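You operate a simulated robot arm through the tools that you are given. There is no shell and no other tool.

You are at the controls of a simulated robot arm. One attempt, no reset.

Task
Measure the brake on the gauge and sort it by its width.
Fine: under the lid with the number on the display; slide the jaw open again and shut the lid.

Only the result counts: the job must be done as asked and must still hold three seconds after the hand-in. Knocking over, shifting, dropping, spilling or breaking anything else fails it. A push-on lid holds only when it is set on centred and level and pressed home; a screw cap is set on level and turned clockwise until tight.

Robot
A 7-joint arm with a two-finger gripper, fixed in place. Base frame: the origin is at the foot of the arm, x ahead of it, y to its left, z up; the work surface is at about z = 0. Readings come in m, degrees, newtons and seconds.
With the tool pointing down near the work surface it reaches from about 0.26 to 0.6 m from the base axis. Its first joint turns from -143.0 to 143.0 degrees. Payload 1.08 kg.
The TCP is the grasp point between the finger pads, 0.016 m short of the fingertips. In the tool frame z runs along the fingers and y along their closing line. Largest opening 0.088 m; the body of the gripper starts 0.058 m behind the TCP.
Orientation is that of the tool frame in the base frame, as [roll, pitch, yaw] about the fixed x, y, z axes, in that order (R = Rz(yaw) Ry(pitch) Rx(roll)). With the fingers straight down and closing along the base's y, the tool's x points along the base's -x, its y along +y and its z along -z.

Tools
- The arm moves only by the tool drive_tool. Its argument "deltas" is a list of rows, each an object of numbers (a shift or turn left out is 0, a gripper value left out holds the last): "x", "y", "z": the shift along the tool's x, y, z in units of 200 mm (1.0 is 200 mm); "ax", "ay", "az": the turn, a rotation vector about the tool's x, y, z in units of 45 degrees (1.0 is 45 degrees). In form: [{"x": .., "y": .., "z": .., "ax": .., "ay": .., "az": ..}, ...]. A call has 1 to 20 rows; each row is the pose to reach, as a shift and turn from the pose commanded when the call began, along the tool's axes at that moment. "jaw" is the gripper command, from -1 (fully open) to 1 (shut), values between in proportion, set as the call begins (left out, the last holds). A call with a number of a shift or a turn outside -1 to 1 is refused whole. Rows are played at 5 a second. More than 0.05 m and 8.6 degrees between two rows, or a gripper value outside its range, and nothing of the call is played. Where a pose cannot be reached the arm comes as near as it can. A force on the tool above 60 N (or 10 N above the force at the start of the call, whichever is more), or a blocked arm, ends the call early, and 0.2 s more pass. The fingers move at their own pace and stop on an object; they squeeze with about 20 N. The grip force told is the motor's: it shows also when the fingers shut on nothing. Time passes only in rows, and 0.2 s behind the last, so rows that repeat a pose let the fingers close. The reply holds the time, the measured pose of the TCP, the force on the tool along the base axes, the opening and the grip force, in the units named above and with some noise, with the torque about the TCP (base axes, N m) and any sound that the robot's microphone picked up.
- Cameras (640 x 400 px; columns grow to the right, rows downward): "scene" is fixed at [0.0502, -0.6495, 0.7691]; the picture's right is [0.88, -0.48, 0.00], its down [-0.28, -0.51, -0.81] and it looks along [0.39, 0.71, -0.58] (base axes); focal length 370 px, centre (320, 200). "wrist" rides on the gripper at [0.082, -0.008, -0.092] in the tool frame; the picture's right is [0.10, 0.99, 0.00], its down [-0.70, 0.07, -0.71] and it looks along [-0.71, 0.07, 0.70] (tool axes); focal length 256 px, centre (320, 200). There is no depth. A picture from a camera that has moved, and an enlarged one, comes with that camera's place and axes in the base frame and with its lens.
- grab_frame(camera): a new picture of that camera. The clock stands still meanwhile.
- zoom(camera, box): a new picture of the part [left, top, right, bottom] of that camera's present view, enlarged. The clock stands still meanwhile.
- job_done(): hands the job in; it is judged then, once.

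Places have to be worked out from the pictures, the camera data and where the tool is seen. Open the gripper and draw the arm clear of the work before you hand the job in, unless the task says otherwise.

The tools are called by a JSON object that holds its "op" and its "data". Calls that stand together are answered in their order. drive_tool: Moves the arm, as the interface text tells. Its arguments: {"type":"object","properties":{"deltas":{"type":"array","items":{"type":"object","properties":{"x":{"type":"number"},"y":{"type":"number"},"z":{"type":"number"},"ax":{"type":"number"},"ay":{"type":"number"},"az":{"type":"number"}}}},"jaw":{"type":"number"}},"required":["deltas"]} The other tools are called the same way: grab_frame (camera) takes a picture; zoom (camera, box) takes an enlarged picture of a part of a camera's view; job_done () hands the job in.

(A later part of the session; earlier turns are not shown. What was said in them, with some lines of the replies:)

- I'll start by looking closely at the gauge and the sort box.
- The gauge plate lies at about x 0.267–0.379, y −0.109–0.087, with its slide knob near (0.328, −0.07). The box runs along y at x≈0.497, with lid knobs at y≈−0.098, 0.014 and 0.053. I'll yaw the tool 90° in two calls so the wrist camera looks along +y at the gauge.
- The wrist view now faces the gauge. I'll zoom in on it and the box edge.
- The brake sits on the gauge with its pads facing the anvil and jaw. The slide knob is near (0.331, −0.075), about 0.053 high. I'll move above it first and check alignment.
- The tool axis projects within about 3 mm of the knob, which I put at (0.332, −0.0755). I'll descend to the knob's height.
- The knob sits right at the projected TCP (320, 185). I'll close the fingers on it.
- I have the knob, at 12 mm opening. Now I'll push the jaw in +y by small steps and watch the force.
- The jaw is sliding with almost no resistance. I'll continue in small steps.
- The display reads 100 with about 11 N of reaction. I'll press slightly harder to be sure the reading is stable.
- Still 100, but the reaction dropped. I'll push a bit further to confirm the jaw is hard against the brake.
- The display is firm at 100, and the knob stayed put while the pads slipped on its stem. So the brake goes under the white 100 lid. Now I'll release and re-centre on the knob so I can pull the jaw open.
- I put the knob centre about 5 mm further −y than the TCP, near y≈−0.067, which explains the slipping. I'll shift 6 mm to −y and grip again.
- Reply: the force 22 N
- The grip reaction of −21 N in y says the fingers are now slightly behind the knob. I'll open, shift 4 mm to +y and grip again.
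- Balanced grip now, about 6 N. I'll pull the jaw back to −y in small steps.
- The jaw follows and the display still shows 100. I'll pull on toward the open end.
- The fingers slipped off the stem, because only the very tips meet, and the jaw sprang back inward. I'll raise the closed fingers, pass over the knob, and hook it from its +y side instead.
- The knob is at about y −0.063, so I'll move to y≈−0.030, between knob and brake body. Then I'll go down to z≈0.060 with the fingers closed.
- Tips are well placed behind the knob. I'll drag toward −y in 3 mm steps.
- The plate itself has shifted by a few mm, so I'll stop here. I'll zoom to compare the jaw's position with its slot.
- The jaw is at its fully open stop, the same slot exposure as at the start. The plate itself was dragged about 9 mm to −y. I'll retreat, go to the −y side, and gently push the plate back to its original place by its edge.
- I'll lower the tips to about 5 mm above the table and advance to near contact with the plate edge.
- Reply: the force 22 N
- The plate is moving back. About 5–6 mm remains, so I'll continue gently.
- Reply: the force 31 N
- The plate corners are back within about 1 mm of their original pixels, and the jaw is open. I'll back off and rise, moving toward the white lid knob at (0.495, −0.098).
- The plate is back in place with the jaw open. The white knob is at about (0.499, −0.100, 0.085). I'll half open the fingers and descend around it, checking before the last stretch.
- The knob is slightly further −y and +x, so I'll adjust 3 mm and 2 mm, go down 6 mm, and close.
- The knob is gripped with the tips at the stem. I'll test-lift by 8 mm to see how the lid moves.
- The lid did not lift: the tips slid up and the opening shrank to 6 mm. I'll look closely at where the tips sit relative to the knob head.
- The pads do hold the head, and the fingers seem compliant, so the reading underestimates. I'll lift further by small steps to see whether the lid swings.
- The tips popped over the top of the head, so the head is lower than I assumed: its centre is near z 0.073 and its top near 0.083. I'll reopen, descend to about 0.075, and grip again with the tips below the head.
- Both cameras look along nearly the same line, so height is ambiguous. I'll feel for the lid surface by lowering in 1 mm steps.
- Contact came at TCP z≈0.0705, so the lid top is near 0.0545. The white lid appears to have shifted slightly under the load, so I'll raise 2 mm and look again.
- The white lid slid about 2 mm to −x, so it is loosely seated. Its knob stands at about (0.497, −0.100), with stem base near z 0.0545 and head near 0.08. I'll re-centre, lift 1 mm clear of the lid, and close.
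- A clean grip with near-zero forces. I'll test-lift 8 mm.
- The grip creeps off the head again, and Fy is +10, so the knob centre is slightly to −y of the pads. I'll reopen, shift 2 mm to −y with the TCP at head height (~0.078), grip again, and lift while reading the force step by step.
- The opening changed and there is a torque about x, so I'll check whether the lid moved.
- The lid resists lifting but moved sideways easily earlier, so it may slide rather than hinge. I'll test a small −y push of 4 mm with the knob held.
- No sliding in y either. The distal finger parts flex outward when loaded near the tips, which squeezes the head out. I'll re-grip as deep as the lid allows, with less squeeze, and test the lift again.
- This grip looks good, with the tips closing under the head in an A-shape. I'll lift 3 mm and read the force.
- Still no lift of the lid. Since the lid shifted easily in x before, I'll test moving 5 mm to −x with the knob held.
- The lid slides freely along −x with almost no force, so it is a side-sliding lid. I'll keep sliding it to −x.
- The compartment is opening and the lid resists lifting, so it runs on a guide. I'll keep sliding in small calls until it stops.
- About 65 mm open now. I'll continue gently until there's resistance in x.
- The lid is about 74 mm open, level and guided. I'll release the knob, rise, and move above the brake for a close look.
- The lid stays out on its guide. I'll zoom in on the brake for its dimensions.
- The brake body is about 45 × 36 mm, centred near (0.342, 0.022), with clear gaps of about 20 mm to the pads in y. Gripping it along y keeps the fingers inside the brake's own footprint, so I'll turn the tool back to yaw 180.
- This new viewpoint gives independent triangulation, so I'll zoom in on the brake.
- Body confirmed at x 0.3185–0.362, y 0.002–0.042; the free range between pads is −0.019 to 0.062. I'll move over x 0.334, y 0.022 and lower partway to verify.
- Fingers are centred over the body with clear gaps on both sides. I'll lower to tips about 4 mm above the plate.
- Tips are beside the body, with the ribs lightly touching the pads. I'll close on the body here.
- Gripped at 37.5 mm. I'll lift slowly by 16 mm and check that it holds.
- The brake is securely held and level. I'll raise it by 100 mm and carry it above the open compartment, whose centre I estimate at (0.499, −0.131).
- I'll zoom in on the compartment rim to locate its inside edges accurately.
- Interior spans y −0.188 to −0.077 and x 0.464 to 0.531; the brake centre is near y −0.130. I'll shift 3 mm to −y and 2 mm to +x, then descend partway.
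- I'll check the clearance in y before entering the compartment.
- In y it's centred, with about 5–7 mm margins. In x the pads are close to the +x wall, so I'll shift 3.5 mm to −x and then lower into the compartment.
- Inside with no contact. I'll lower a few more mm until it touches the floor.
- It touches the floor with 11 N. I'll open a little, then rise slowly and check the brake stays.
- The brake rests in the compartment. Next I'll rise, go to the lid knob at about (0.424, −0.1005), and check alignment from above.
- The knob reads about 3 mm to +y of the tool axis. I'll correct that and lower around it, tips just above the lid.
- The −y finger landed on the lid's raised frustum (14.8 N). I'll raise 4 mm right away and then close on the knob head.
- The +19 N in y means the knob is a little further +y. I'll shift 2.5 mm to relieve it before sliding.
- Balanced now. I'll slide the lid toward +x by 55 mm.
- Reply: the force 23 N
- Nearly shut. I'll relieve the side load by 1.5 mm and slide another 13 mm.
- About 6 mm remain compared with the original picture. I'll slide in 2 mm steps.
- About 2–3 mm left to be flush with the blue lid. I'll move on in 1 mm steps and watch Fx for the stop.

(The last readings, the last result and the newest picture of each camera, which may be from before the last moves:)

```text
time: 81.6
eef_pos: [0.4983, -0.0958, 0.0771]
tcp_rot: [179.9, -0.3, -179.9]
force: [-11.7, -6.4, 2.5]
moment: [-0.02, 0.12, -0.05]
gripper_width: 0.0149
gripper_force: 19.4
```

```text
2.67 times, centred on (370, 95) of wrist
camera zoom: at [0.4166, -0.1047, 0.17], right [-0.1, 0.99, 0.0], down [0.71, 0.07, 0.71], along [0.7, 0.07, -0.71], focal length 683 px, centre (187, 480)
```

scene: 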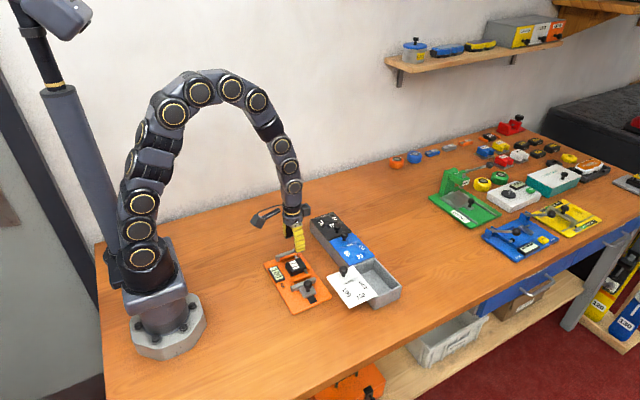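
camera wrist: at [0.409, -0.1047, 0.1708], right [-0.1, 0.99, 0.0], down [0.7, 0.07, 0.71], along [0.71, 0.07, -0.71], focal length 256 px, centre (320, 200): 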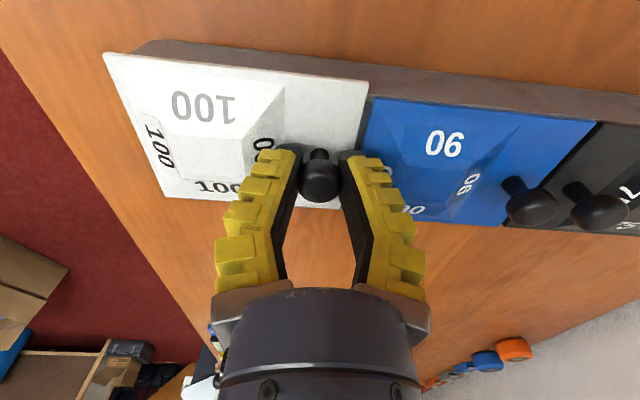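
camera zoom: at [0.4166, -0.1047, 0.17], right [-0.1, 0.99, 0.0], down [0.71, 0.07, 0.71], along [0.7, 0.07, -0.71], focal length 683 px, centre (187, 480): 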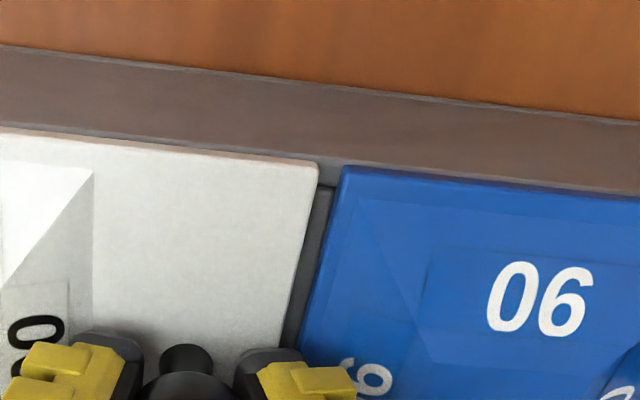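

The stop is reached (Fx −11.7 N) and the white lid is flush with the blue one. I'll release and rise straight up.

{"op": "drive_tool", "data": {"deltas": [{}, {}, {}, {"z": -0.1}, {"z": -0.25}, {"z": -0.4}, {"z": -0.55}], "jaw": 0.05}}

{"op": "grab_frame", "data": {"camera": "wrist"}}

{"op": "zoom", "data": {"camera": "scene", "box": [310, 200, 430, 320]}}

{"op": "zoom", "data": {"camera": "scene", "box": [255, 240, 335, 320]}}

```text
time: 83.2
eef_pos: [0.5013, -0.0972, 0.1888]
tcp_rot: [180.0, 0.1, 179.9]
force: [-0.1, 0.9, -0.3]
moment: [0.01, -0.02, 0.02]
gripper_width: 0.0465
gripper_force: 4.0
```

```text
taken
camera wrist: at [0.418, -0.1058, 0.2817], right [-0.1, 0.99, 0.0], down [0.7, 0.07, 0.71], along [0.71, 0.07, -0.7], focal length 256 px, centre (320, 200)
```

wrist: 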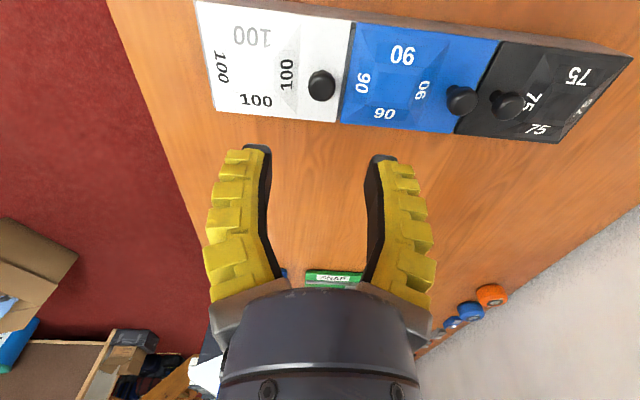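

```text
3.33 times, centred on (370, 260) of scene
camera zoom: at [0.0502, -0.6495, 0.7691], right [0.88, -0.48, 0.0], down [-0.28, -0.51, -0.81], along [0.39, 0.71, -0.58], focal length 1234 px, centre (153, 0)
```

zoom: 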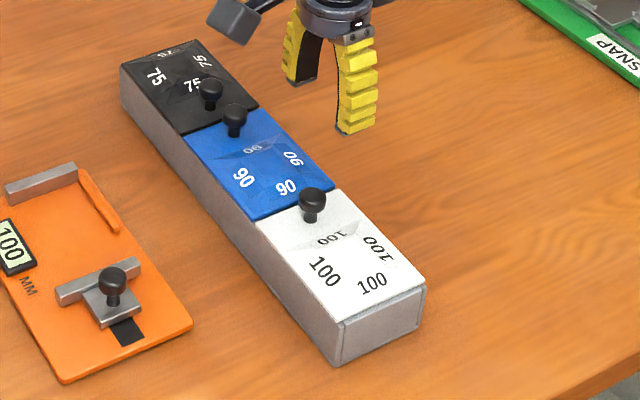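

```text
5.00 times, centred on (295, 280) of scene
camera zoom: at [0.0502, -0.6495, 0.7691], right [0.88, -0.48, 0.0], down [-0.28, -0.51, -0.81], along [0.39, 0.71, -0.58], focal length 1850 px, centre (445, -200)
```

zoom: 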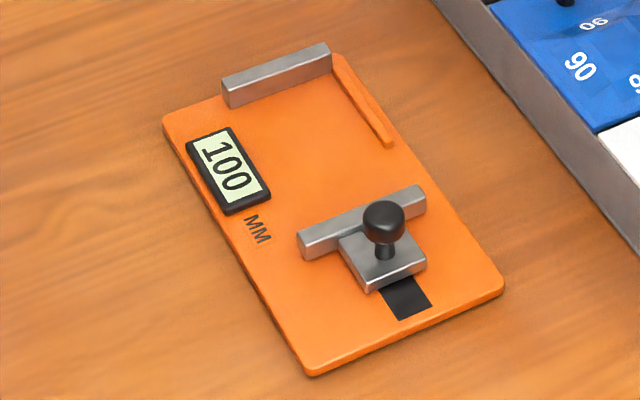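

Brake stored, lid flush, gauge jaw at its original open position. I'll open the gripper fully, raise the arm clear, and take a last check of the lid.

{"op": "drive_tool", "data": {"deltas": [{"x": 0.05, "z": -0.15}, {"x": 0.1, "z": -0.3}, {"x": 0.2, "z": -0.45}, {"x": 0.2, "z": -0.6}, {"x": 0.2, "z": -0.6}], "jaw": -1}}

{"op": "zoom", "data": {"camera": "wrist", "box": [200, 0, 560, 180]}}

{"op": "grab_frame", "data": {"camera": "scene"}}

{"op": "zoom", "data": {"camera": "scene", "box": [330, 210, 410, 310]}}

```text
time: 84.4
eef_pos: [0.4584, -0.0958, 0.3101]
tcp_rot: [180.0, 0.1, 180.0]
force: [-0.5, 0.3, 0.8]
moment: [-0.01, 0.0, 0.0]
gripper_width: 0.0878
gripper_force: 0.0
```

```text
1.78 times, centred on (380, 90) of wrist
camera zoom: at [0.3765, -0.1049, 0.4017], right [-0.1, 0.99, 0.0], down [0.7, 0.07, 0.71], along [0.71, 0.07, -0.71], focal length 455 px, centre (213, 396)
```

zoom: 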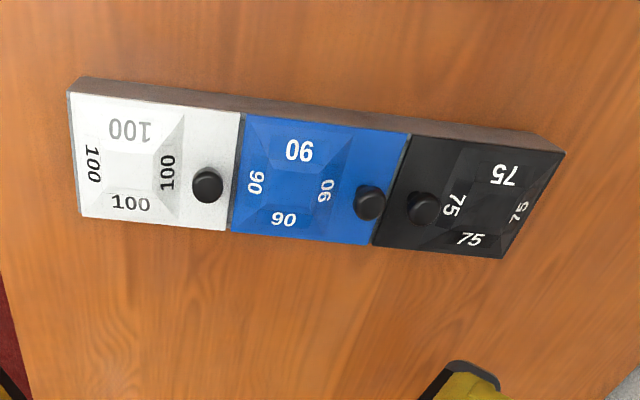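

```text
taken
```

scene: 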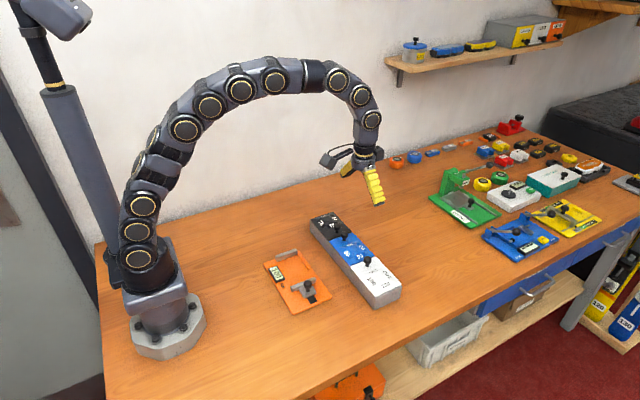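

```text
4.00 times, centred on (370, 260) of scene
camera zoom: at [0.0502, -0.6495, 0.7691], right [0.88, -0.48, 0.0], down [-0.28, -0.51, -0.81], along [0.39, 0.71, -0.58], focal length 1480 px, centre (120, -40)
```

zoom: 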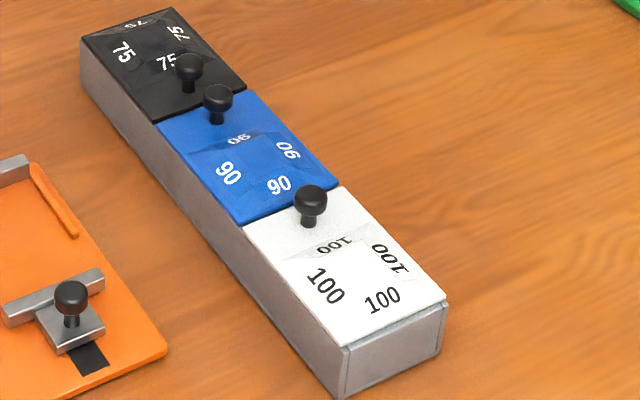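

The white lid is flush with its neighbours, with the 100 mm brake under it. The jaw is open, the gauge is back within about 1 mm of its place, and the box end shifted by about 2 mm at most. The arm is clear with the gripper open, so I'm handing in.

{"op": "job_done", "data": {}}

```text
The job is handed in.
```

The job is handed in: the gauge read 100 mm, and the brake is in the compartment under the white 100 lid. The 72 printed on the brake is not its measured width.

- **Lid:** it slides sideways rather than hinging. I pushed it back to its stop, and it sits flush with the blue lid.
- **Gauge jaw:** it is open again, at the same position it started from.
- **Arm:** it is raised clear of the work with the gripper fully open.

Two things moved along the way:
- **Gauge plate:** it was dragged about 9 mm when I pulled the jaw open. I pushed it back to within about 1 mm of where it was.
- **Sorting box:** the end with the white lid shifted by about 2 mm, and I left it there.
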